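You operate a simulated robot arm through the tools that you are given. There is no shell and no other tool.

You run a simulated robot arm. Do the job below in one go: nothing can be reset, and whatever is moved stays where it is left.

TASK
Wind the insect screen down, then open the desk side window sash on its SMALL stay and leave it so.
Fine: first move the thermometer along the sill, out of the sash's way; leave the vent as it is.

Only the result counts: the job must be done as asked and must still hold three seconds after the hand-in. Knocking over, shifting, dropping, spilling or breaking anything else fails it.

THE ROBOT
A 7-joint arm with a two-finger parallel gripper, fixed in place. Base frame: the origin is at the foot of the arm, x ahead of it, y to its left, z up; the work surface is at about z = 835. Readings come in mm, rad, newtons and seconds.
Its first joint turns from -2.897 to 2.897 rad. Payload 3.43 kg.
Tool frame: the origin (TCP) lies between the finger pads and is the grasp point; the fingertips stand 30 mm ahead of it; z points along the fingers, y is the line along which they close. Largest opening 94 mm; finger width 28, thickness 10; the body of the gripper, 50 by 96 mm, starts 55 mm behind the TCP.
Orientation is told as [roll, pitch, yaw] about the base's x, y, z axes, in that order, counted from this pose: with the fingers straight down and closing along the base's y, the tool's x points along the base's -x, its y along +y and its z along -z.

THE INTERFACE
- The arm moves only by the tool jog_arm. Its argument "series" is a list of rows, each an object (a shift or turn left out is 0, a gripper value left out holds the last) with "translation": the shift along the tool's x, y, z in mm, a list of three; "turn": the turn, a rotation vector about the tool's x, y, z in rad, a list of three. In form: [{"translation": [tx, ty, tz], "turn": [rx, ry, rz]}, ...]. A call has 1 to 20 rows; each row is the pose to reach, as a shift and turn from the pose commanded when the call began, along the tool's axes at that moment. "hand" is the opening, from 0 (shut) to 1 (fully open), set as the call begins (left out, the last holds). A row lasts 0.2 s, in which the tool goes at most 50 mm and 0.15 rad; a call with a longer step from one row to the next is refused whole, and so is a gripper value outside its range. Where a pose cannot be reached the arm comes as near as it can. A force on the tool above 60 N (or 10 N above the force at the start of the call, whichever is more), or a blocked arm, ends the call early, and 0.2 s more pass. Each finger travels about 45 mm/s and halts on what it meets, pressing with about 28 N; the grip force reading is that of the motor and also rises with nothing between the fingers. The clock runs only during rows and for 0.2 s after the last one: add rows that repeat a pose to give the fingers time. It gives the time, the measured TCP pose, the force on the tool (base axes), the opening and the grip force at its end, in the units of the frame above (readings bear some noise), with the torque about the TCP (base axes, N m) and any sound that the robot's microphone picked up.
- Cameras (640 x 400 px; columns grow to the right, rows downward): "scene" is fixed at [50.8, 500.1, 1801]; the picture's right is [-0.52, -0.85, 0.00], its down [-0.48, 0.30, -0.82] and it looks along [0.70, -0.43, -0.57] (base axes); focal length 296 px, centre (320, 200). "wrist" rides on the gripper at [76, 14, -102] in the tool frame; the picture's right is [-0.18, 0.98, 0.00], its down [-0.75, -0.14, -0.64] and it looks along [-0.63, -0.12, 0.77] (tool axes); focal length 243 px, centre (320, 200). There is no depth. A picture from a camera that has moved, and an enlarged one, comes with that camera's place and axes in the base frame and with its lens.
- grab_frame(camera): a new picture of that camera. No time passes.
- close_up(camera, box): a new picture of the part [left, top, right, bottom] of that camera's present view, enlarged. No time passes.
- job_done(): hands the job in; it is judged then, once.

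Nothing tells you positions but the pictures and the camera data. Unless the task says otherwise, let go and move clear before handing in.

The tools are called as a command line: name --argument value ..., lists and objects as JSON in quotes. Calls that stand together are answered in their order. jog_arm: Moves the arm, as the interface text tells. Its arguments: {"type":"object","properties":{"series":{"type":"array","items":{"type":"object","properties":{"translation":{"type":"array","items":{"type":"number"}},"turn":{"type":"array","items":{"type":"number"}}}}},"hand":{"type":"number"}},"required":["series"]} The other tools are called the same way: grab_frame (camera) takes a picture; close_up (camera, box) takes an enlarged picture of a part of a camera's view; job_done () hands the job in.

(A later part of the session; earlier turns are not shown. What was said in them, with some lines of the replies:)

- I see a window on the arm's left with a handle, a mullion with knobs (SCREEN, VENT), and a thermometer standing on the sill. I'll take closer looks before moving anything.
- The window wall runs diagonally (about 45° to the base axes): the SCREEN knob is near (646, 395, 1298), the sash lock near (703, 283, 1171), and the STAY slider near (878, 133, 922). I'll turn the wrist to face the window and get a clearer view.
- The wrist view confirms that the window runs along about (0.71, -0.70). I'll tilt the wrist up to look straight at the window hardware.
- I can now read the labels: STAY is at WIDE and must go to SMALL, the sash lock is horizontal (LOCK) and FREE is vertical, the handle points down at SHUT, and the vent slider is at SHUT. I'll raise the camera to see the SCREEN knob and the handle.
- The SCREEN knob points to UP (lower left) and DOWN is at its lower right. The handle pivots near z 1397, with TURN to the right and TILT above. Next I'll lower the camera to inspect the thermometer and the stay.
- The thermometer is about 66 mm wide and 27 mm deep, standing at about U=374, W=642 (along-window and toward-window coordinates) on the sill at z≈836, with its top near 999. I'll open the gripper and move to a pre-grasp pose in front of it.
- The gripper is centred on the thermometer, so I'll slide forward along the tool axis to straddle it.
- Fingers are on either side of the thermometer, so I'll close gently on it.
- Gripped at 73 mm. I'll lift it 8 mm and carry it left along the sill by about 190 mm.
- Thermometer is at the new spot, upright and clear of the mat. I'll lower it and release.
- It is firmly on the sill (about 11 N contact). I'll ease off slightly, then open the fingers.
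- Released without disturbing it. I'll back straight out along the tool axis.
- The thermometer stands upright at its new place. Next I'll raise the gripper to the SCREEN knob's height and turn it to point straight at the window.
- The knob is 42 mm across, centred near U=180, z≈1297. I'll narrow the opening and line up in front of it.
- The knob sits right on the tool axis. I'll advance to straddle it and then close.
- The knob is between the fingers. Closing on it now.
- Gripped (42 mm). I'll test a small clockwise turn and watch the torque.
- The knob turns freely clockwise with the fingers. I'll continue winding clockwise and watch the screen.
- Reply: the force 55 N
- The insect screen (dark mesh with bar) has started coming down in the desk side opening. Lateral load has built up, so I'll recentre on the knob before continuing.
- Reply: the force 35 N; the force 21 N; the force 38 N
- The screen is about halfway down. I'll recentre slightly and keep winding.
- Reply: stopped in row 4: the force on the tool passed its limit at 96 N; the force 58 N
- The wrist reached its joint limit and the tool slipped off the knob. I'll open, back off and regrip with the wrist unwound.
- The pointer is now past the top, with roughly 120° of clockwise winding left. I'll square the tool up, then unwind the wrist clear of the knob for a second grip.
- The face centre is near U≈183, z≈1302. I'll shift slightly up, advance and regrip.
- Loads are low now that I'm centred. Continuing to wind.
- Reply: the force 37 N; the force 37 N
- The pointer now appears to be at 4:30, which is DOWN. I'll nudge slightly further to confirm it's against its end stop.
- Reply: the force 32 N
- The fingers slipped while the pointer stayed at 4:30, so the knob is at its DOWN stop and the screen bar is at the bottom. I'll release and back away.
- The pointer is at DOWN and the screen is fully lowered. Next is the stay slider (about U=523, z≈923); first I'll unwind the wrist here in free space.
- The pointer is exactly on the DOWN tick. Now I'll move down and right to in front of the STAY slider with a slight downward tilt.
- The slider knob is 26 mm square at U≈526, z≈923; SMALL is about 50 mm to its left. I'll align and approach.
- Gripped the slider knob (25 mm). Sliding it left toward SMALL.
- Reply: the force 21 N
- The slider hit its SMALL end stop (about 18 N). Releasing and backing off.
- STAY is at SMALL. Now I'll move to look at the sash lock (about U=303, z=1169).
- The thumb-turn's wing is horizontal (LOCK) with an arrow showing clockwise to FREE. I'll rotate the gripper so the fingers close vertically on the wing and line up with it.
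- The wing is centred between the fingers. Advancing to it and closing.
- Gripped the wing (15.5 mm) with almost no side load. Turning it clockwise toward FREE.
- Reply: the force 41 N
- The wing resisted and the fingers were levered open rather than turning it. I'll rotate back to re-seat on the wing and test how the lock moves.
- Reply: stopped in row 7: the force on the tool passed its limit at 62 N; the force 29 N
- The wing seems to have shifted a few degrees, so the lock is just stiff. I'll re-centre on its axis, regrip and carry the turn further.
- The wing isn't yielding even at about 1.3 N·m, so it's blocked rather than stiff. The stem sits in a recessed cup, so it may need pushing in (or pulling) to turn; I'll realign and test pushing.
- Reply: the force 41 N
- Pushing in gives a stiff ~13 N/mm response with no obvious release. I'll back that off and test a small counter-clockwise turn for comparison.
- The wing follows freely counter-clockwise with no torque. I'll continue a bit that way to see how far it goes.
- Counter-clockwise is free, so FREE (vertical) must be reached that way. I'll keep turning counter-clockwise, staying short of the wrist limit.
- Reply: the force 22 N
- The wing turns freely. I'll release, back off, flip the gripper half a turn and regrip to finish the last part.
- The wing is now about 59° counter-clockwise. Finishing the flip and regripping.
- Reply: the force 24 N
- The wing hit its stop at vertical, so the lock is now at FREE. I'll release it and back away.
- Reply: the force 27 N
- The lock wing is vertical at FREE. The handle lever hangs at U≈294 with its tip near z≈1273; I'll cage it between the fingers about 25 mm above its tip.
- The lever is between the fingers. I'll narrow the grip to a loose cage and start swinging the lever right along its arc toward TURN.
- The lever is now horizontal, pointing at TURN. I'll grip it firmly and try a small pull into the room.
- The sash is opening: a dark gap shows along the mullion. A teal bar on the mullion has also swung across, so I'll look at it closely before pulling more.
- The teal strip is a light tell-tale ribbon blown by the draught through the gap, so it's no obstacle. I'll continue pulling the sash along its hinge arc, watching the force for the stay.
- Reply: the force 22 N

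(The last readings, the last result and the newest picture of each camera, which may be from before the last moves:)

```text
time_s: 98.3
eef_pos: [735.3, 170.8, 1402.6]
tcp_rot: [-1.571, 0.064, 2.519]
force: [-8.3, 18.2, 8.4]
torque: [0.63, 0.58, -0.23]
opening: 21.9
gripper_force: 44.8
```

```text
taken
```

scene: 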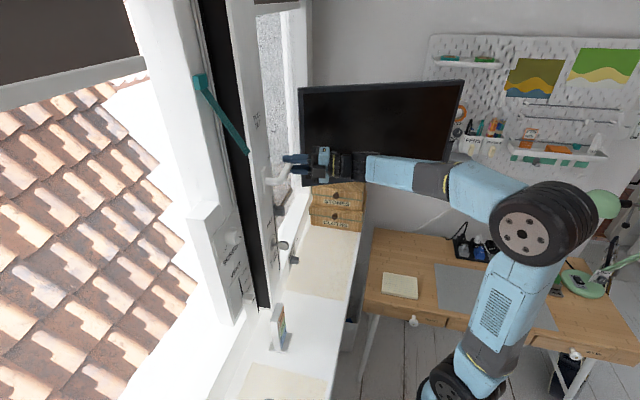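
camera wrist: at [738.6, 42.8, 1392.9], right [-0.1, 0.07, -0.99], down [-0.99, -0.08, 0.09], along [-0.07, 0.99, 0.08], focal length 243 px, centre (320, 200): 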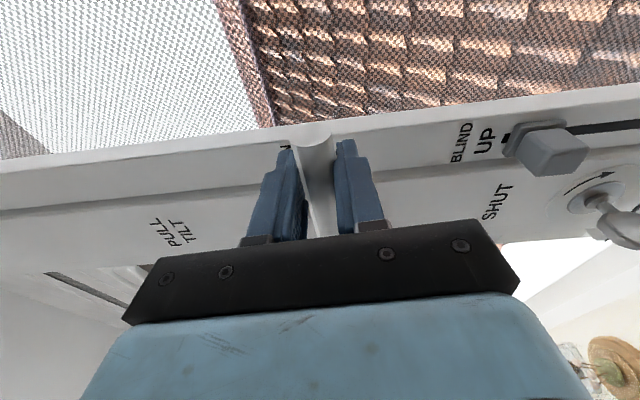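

jog_arm --series '[{"translation": [-0.5, 0, -9], "turn": [0.002, -0.03, 0]}, {"translation": [-0.5, 0, -18], "turn": [0.004, -0.06, 0]}, {"translation": [0, 0, -27], "turn": [0.006, -0.09, 0]}]'

grab_frame --camera "wrist"

close_up --camera "scene" --box '[180, 60, 360, 340]'

```text
time_s: 99.1
eef_pos: [718.9, 144.1, 1401.9]
tcp_rot: [-1.569, 0.062, 2.601]
force: [-0.7, -2.4, 1.3]
torque: [0.02, -0.04, 0.0]
opening: 0.0
gripper_force: 33.3
```

```text
taken
camera wrist: at [732.5, 15.9, 1392.3], right [-0.11, 0.06, -0.99], down [-0.98, -0.16, 0.1], along [-0.15, 0.99, 0.08], focal length 243 px, centre (320, 200)
```

wrist: 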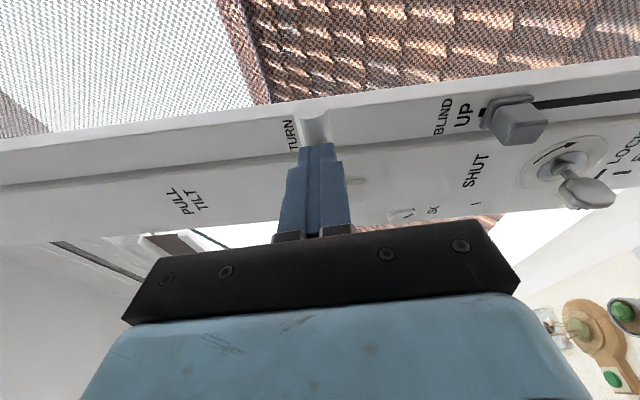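

```text
1.43 times, centred on (270, 200) of scene
camera zoom: at [50.8, 500.1, 1801.0], right [-0.52, -0.85, 0.0], down [-0.48, 0.3, -0.82], along [0.7, -0.43, -0.57], focal length 423 px, centre (391, 200)
```

zoom: 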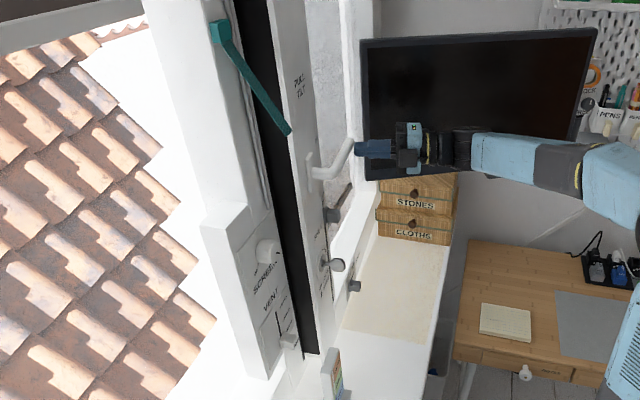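

The grip slipped off the lever, so the sash may already be at its stay or may just have slid out of the fingers. I'll back away a little, open, and look at where the sash is.

jog_arm --series '[{"translation": [0, 0, -25]}, {"translation": [0, 0, -50]}, {"translation": [0, 0, -70]}, {"translation": [0, 0, -70]}]' --hand 0.5

grab_frame --camera "wrist"

grab_frame --camera "scene"

close_up --camera "scene" --box '[200, 220, 320, 340]'

```text
time_s: 100.1
eef_pos: [686.9, 87.7, 1401.7]
tcp_rot: [-1.57, 0.061, 2.605]
force: [-0.5, -0.5, 0.8]
torque: [0.01, 0.02, 0.01]
opening: 47.0
gripper_force: 0.0
```

```text
taken
camera wrist: at [700.1, -40.9, 1391.3], right [-0.11, 0.06, -0.99], down [-0.98, -0.16, 0.1], along [-0.16, 0.98, 0.08], focal length 243 px, centre (320, 200)
```

wrist: 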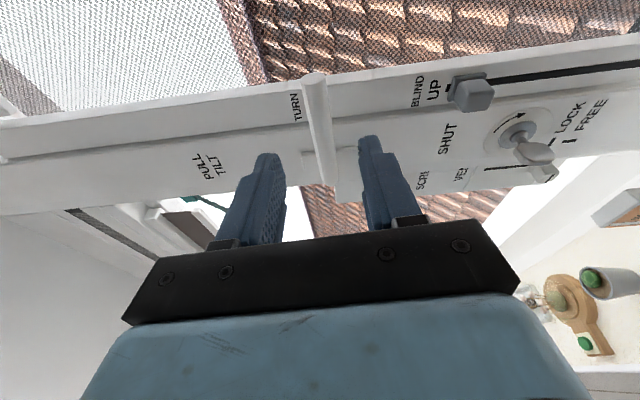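

```text
taken
```

scene: 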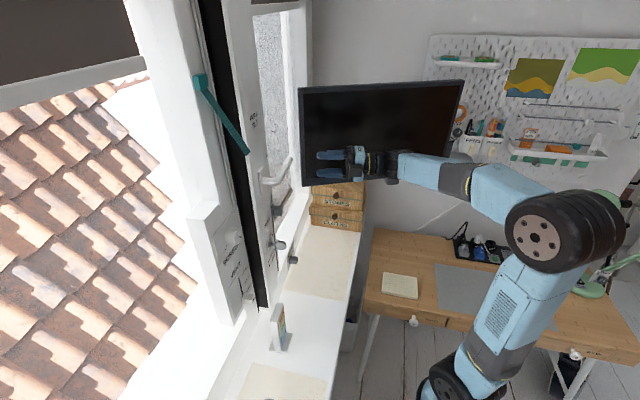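

```text
3.33 times, centred on (260, 280) of scene
camera zoom: at [50.8, 500.1, 1801.0], right [-0.52, -0.85, 0.0], down [-0.48, 0.3, -0.82], along [0.7, -0.43, -0.57], focal length 987 px, centre (520, -67)
```

zoom: 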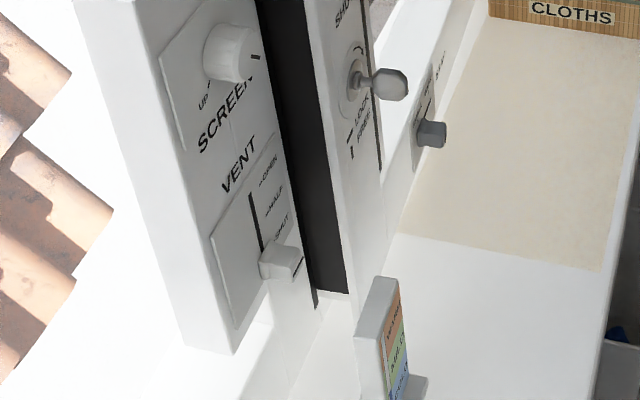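

Comparing views, the lock dial has moved about 42 mm into the room and hasn't moved since before the slip, which suggests the sash is on its stay. I'll regrip the lever squarely to verify by a gentle pull.

jog_arm --series '[{"translation": [-2, 0, 18], "turn": [-0.003, 0.048, 0]}, {"translation": [-3, 0, 36], "turn": [-0.006, 0.096, 0]}, {"translation": [-4.1, 0, 54.5], "turn": [-0.0088, 0.1437, 0]}]'

grab_frame --camera "wrist"

close_up --camera "scene" --box '[220, 100, 360, 240]'

```text
time_s: 100.9
eef_pos: [710.6, 138.7, 1403.1]
tcp_rot: [-1.57, 0.06, 2.462]
force: [0.8, -0.8, 0.3]
torque: [-0.05, -0.02, -0.01]
opening: 47.0
gripper_force: 0.1
```

```text
taken
camera wrist: at [705.9, 9.1, 1393.2], right [-0.1, 0.08, -0.99], down [-1.0, -0.02, 0.09], along [-0.01, 1.0, 0.08], focal length 243 px, centre (320, 200)
```

wrist: 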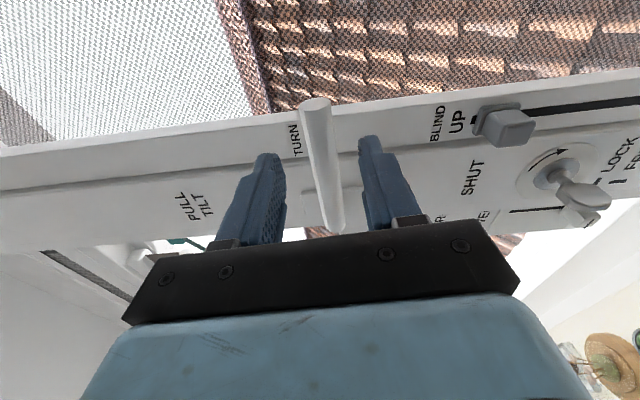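

```text
2.86 times, centred on (290, 170) of scene
camera zoom: at [50.8, 500.1, 1801.0], right [-0.52, -0.85, 0.0], down [-0.48, 0.3, -0.82], along [0.7, -0.43, -0.57], focal length 846 px, centre (406, 286)
```

zoom: 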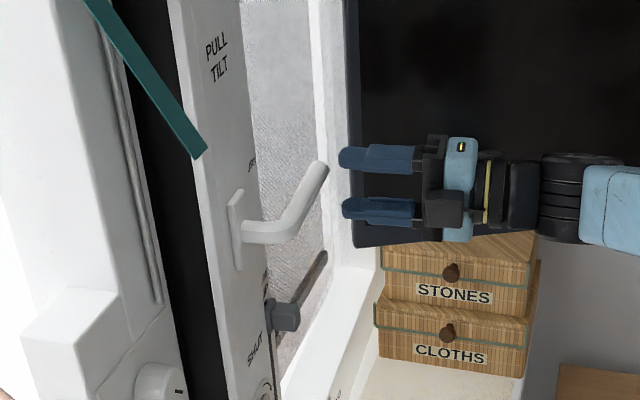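

jog_arm --series '[{"translation": [0, 0, 20]}, {"translation": [0, 0, 40]}, {"translation": [0, 0, 57]}]'

grab_frame --camera "wrist"

close_up --camera "scene" --box '[220, 100, 360, 240]'

```text
time_s: 101.7
eef_pos: [746.5, 181.6, 1402.3]
tcp_rot: [-1.573, 0.062, 2.463]
force: [-1.3, -0.9, -0.3]
torque: [0.01, 0.02, -0.04]
opening: 47.2
gripper_force: 0.0
```

```text
taken
camera wrist: at [741.5, 52.8, 1391.8], right [-0.1, 0.08, -0.99], down [-1.0, -0.02, 0.09], along [-0.01, 1.0, 0.08], focal length 243 px, centre (320, 200)
```

wrist: 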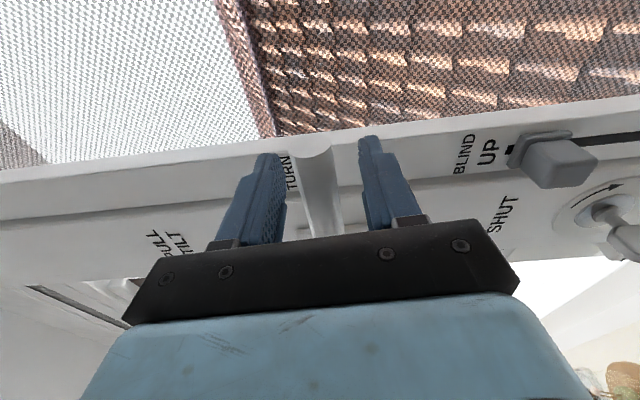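

```text
2.86 times, centred on (290, 170) of scene
camera zoom: at [50.8, 500.1, 1801.0], right [-0.52, -0.85, 0.0], down [-0.48, 0.3, -0.82], along [0.7, -0.43, -0.57], focal length 846 px, centre (406, 286)
```

zoom: 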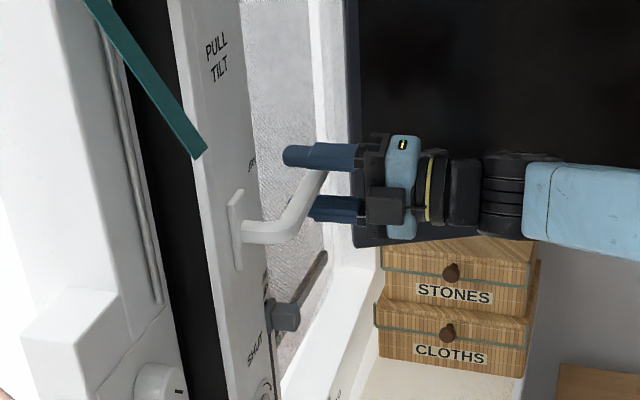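

Lever is well inside the fingers again. Closing and pulling gently a few millimetres.

jog_arm --series '[{}, {}, {}, {}]' --hand 0

jog_arm --series '[{"translation": [0, 0, -2]}, {"translation": [0, 0, -4]}, {"translation": [0, 0, -5]}]'

close_up --camera "scene" --box '[220, 100, 360, 240]'

```text
time_s: 102.7
eef_pos: [745.4, 181.7, 1403.7]
tcp_rot: [-1.574, 0.061, 2.464]
force: [5.6, 0.2, 16.7]
torque: [0.79, 0.78, 0.44]
opening: 25.7
gripper_force: 44.8
```

```text
time_s: 103.5
eef_pos: [742.3, 177.5, 1403.1]
tcp_rot: [-1.573, 0.059, 2.462]
force: [7.3, -0.3, 20.4]
torque: [0.78, 0.75, 0.82]
opening: 25.4
gripper_force: 45.6
```

```text
2.86 times, centred on (290, 170) of scene
camera zoom: at [50.8, 500.1, 1801.0], right [-0.52, -0.85, 0.0], down [-0.48, 0.3, -0.82], along [0.7, -0.43, -0.57], focal length 846 px, centre (406, 286)
```

zoom: 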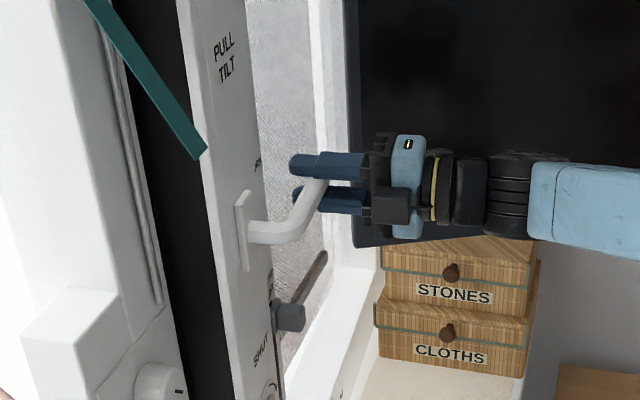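

The sash moved further with little force, so it wasn't at the stay yet; the earlier slip came from pulling too fast. I'll now pull slowly along the arc.

jog_arm --series '[{"translation": [0.5, 0, -3], "turn": [0.0006, -0.01, 0]}, {"translation": [1, 0, -6], "turn": [0.0012, -0.02, 0]}, {"translation": [1.5, 0, -9], "turn": [0.0018, -0.03, 0]}, {"translation": [2, 0, -12], "turn": [0.0024, -0.04, 0]}, {"translation": [2.5, 0, -15], "turn": [0.003, -0.05, 0]}, {"translation": [3, 0, -18], "turn": [0.0036, -0.06, 0]}, {"translation": [3.5, 0, -21], "turn": [0.0042, -0.07, 0]}, {"translation": [4, 0, -24], "turn": [0.0048, -0.08, 0]}]'

close_up --camera "scene" --box '[200, 100, 360, 340]'

grab_frame --camera "wrist"

```text
time_s: 105.3
eef_pos: [729.8, 159.9, 1401.9]
tcp_rot: [-1.57, 0.061, 2.544]
force: [17.8, 35.8, 32.7]
torque: [1.31, 0.67, -0.1]
opening: 21.4
gripper_force: 44.7
```

```text
1.67 times, centred on (280, 220) of scene
camera zoom: at [50.8, 500.1, 1801.0], right [-0.52, -0.85, 0.0], down [-0.48, 0.3, -0.82], along [0.7, -0.43, -0.57], focal length 494 px, centre (387, 167)
```

zoom: 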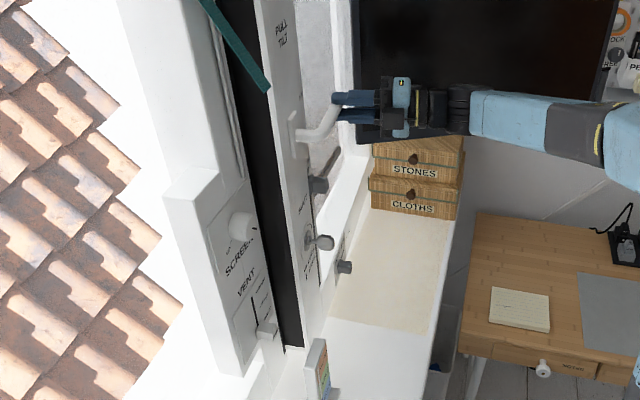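

```text
taken
camera wrist: at [737.0, 31.0, 1392.2], right [-0.1, 0.07, -0.99], down [-0.99, -0.1, 0.09], along [-0.1, 0.99, 0.08], focal length 243 px, centre (320, 200)
```

wrist: 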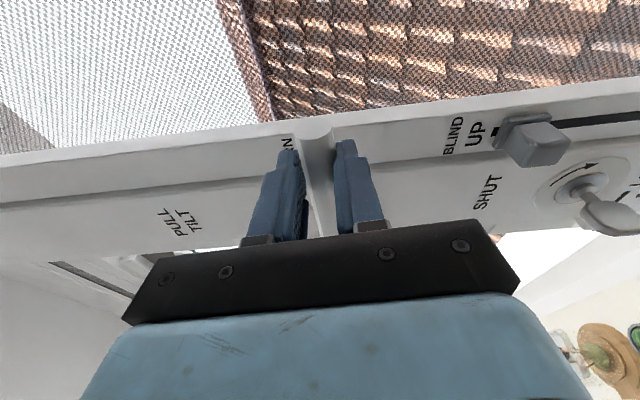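

There is now ~38 N of resistance. I'll hold still for a second to see whether that is a real stop or only damping.

jog_arm --series '[{}, {}, {}, {}, {}]'

close_up --camera "scene" --box '[220, 100, 340, 260]'

```text
time_s: 106.5
eef_pos: [730.3, 159.8, 1401.6]
tcp_rot: [-1.571, 0.06, 2.544]
force: [10.5, 35.9, 25.7]
torque: [1.26, 0.75, 0.18]
opening: 21.3
gripper_force: 44.2
```

```text
2.50 times, centred on (280, 180) of scene
camera zoom: at [50.8, 500.1, 1801.0], right [-0.52, -0.85, 0.0], down [-0.48, 0.3, -0.82], along [0.7, -0.43, -0.57], focal length 740 px, centre (420, 250)
```

zoom: 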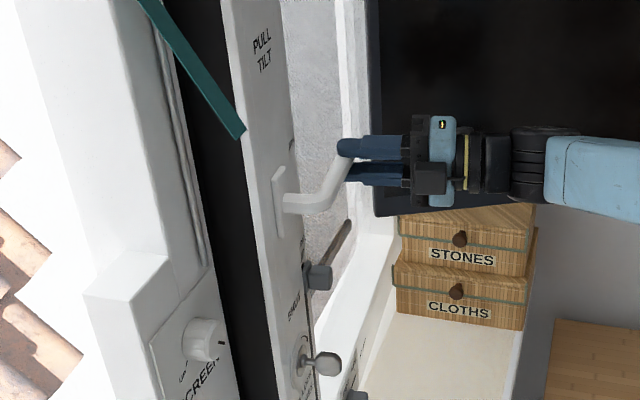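

The resistance persists statically, so the sash is at the stay's limit. I'll relax the pull until the load is nearly gone, then let go.

jog_arm --series '[{"translation": [0, 0, 0.7]}, {"translation": [0, 0, 1.4]}, {"translation": [0, 0, 1.4]}]'

close_up --camera "scene" --box '[220, 100, 340, 260]'

```text
time_s: 107.3
eef_pos: [731.2, 160.0, 1401.7]
tcp_rot: [-1.573, 0.061, 2.544]
force: [-10.3, 22.0, 7.9]
torque: [1.05, 0.87, 0.58]
opening: 21.1
gripper_force: 45.3
```

```text
2.50 times, centred on (280, 180) of scene
camera zoom: at [50.8, 500.1, 1801.0], right [-0.52, -0.85, 0.0], down [-0.48, 0.3, -0.82], along [0.7, -0.43, -0.57], focal length 740 px, centre (420, 250)
```

zoom: 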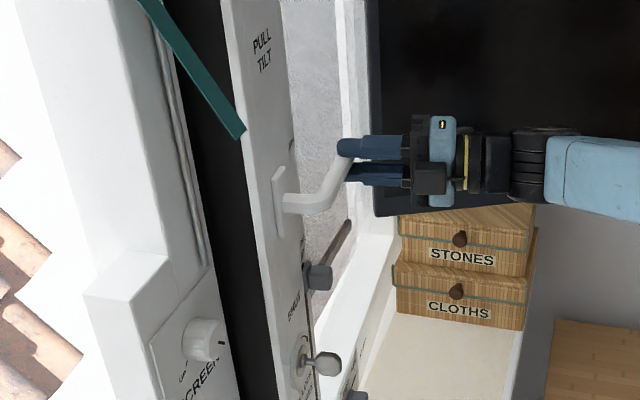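

The sash hasn't moved as the load dropped, so it's resting at the stop. I'll relieve the small side load and open the fingers.

jog_arm --series '[{"translation": [-0.7, 0, 0]}, {"translation": [-1.2, 0, 0]}]'

jog_arm --series '[{}, {}, {}, {}]' --hand 0.5

close_up --camera "scene" --box '[220, 100, 340, 260]'

grab_frame --camera "wrist"

```text
time_s: 107.9
eef_pos: [731.9, 158.9, 1402.8]
tcp_rot: [-1.569, 0.063, 2.541]
force: [-9.3, 15.9, 5.2]
torque: [0.95, 0.89, 0.67]
opening: 21.2
gripper_force: 45.1
```

```text
time_s: 108.9
eef_pos: [730.8, 158.2, 1402.1]
tcp_rot: [-1.569, 0.061, 2.541]
force: [-0.3, 0.7, -0.2]
torque: [0.0, -0.03, 0.01]
opening: 47.1
gripper_force: 0.0
```

```text
2.50 times, centred on (280, 180) of scene
camera zoom: at [50.8, 500.1, 1801.0], right [-0.52, -0.85, 0.0], down [-0.48, 0.3, -0.82], along [0.7, -0.43, -0.57], focal length 740 px, centre (420, 250)
```

zoom: 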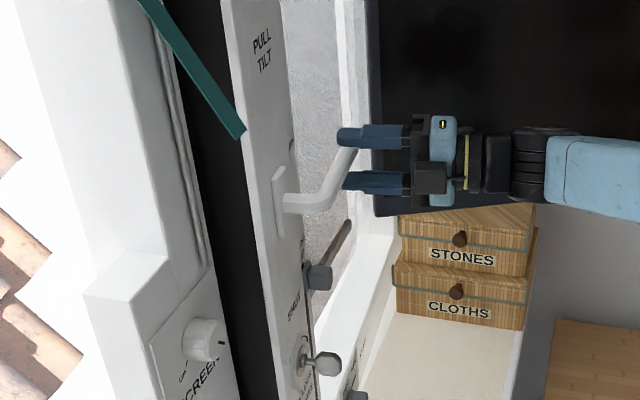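

```text
taken
camera wrist: at [737.2, 29.7, 1391.7], right [-0.1, 0.07, -0.99], down [-0.99, -0.1, 0.09], along [-0.09, 0.99, 0.08], focal length 243 px, centre (320, 200)
```

wrist: 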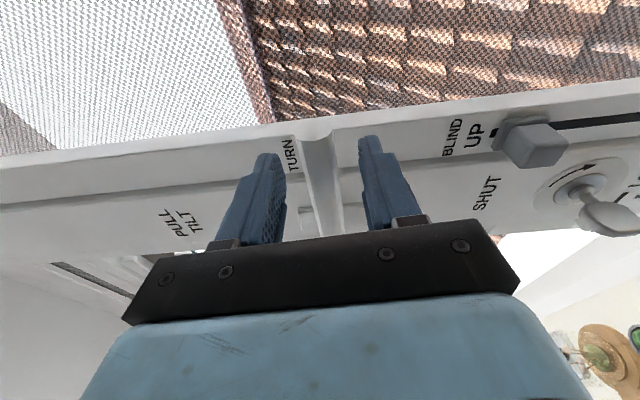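

The sash stays put after release. I'll back straight out, clear of the lever, and check that it holds.

jog_arm --series '[{"translation": [0, 0, -15]}, {"translation": [0, 0, -40]}, {"translation": [0, 0, -75]}, {"translation": [0, 0, -110]}, {"translation": [0, 0, -140]}]'

grab_frame --camera "wrist"

close_up --camera "scene" --box '[220, 100, 340, 260]'

grab_frame --camera "scene"

```text
time_s: 110.1
eef_pos: [650.1, 43.2, 1401.7]
tcp_rot: [-1.572, 0.061, 2.543]
force: [0.3, 0.6, 0.3]
torque: [-0.01, -0.02, 0.02]
opening: 46.8
gripper_force: 0.1
```

```text
taken
camera wrist: at [656.7, -85.2, 1392.0], right [-0.1, 0.07, -0.99], down [-0.99, -0.1, 0.09], along [-0.09, 0.99, 0.08], focal length 243 px, centre (320, 200)
```

wrist: 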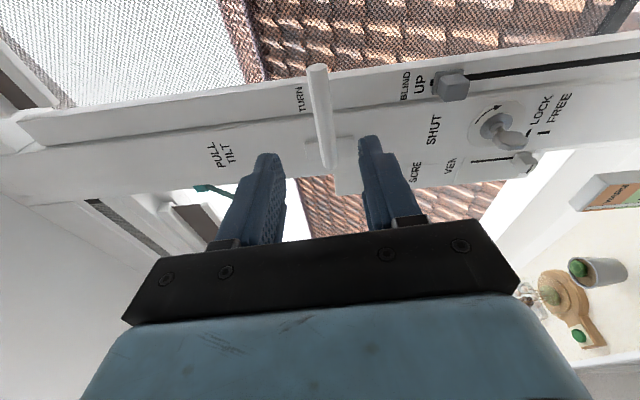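

```text
2.50 times, centred on (280, 180) of scene
camera zoom: at [50.8, 500.1, 1801.0], right [-0.52, -0.85, 0.0], down [-0.48, 0.3, -0.82], along [0.7, -0.43, -0.57], focal length 740 px, centre (420, 250)
```

zoom: 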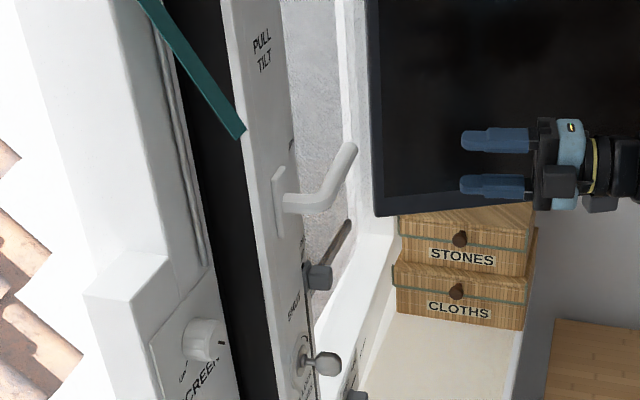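

```text
taken
```

scene: 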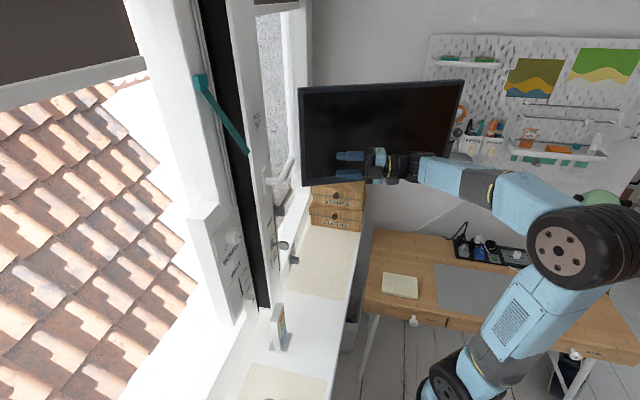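

The sash holds with the lever at TURN. I'll move further clear, wait a few seconds, and check everything once more.

jog_arm --series '[{"translation": [0, 0, -30]}, {"translation": [0, 0, -60]}, {"translation": [0, 0, -80]}, {"translation": [0, 0, -80]}, {"translation": [0, 0, -80]}, {"translation": [0, 0, -80]}, {"translation": [0, 0, -80]}, {"translation": [0, 0, -80]}, {"translation": [0, 0, -80]}, {"translation": [0, 0, -80]}, {"translation": [0, 0, -80]}, {"translation": [0, 0, -80]}, {"translation": [0, 0, -80]}, {"translation": [0, 0, -80]}, {"translation": [0, 0, -80]}, {"translation": [0, 0, -80]}, {"translation": [0, 0, -80]}, {"translation": [0, 0, -80]}]'

close_up --camera "scene" --box '[220, 100, 340, 260]'

close_up --camera "scene" --box '[200, 220, 320, 360]'

grab_frame --camera "wrist"

```text
time_s: 113.9
eef_pos: [606.3, -23.1, 1402.5]
tcp_rot: [-1.571, 0.061, 2.543]
force: [0.5, -0.1, 0.1]
torque: [-0.02, 0.0, -0.02]
opening: 47.1
gripper_force: 0.1
```

```text
2.50 times, centred on (280, 180) of scene
camera zoom: at [50.8, 500.1, 1801.0], right [-0.52, -0.85, 0.0], down [-0.48, 0.3, -0.82], along [0.7, -0.43, -0.57], focal length 740 px, centre (420, 250)
```

zoom: 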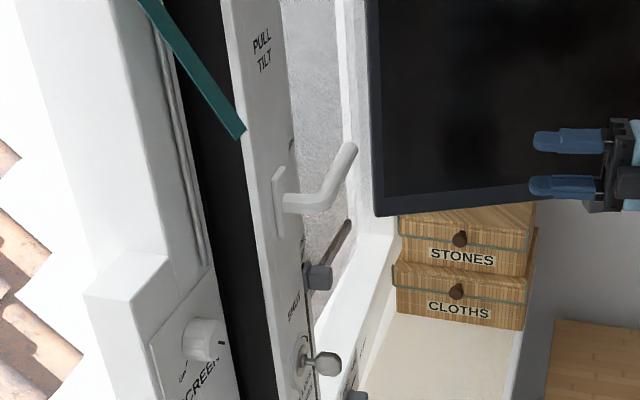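

```text
2.86 times, centred on (260, 290) of scene
camera zoom: at [50.8, 500.1, 1801.0], right [-0.52, -0.85, 0.0], down [-0.48, 0.3, -0.82], along [0.7, -0.43, -0.57], focal length 846 px, centre (491, -57)
```

zoom: 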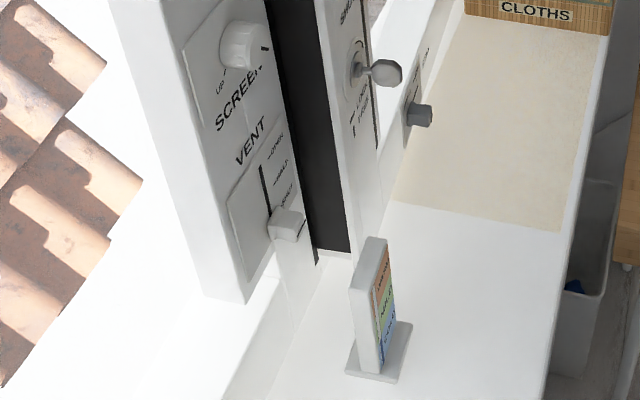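

```text
taken
camera wrist: at [611.5, -151.7, 1392.8], right [-0.1, 0.07, -0.99], down [-0.99, -0.1, 0.09], along [-0.09, 0.99, 0.08], focal length 243 px, centre (320, 200)
```

wrist: 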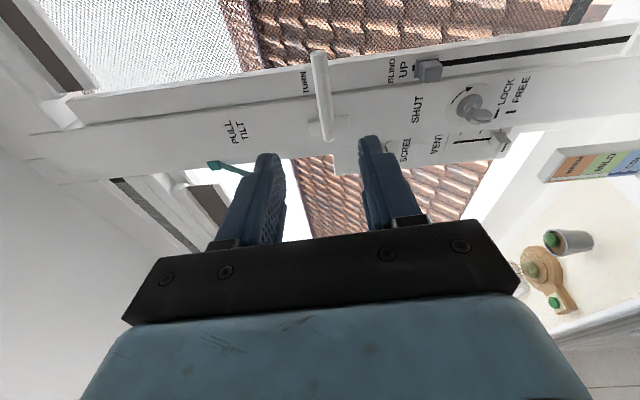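

All as asked: the thermometer stands upright on the sill, clear of the sash, and the screen knob is on DOWN with the screen fully lowered. STAY is at SMALL, the lock is at FREE and the handle at TURN. The sash has held steady at its stay for over four seconds with the arm clear, and the vent hasn't moved. I'm handing in.

job_done

```text
The job is handed in.
```

The insect screen is down and the desk side sash is open on its SMALL stay. I've handed the job in; no verdict has come back yet.

- **Thermometer:** moved about 190 mm left along the sill, standing upright and clear of the sash.
- **Insect screen:** wound down until the knob stopped at DOWN.
- **Sash:** I set the stay to SMALL, turned the lock to FREE and the handle to TURN, then pulled the sash to the stay. It held against a steady pull of about 33 N, and stayed put for over four seconds after I let go.
- **Handle angle:** the lever rests about 2° above horizontal.
- **Vent:** left at SHUT.

**Slips along the way:**
- The gripper slipped off the screen knob once and off the sash handle once. I regripped and finished both.
- I first turned the lock clockwise, as its arrow shows, but it was blocked that way. It opened counter-clockwise instead.

In the last pictures nothing else looked moved, apart from the teal strip on the mullion. It swung across the gap once the sash opened; I took it for a draught ribbon and left it alone.
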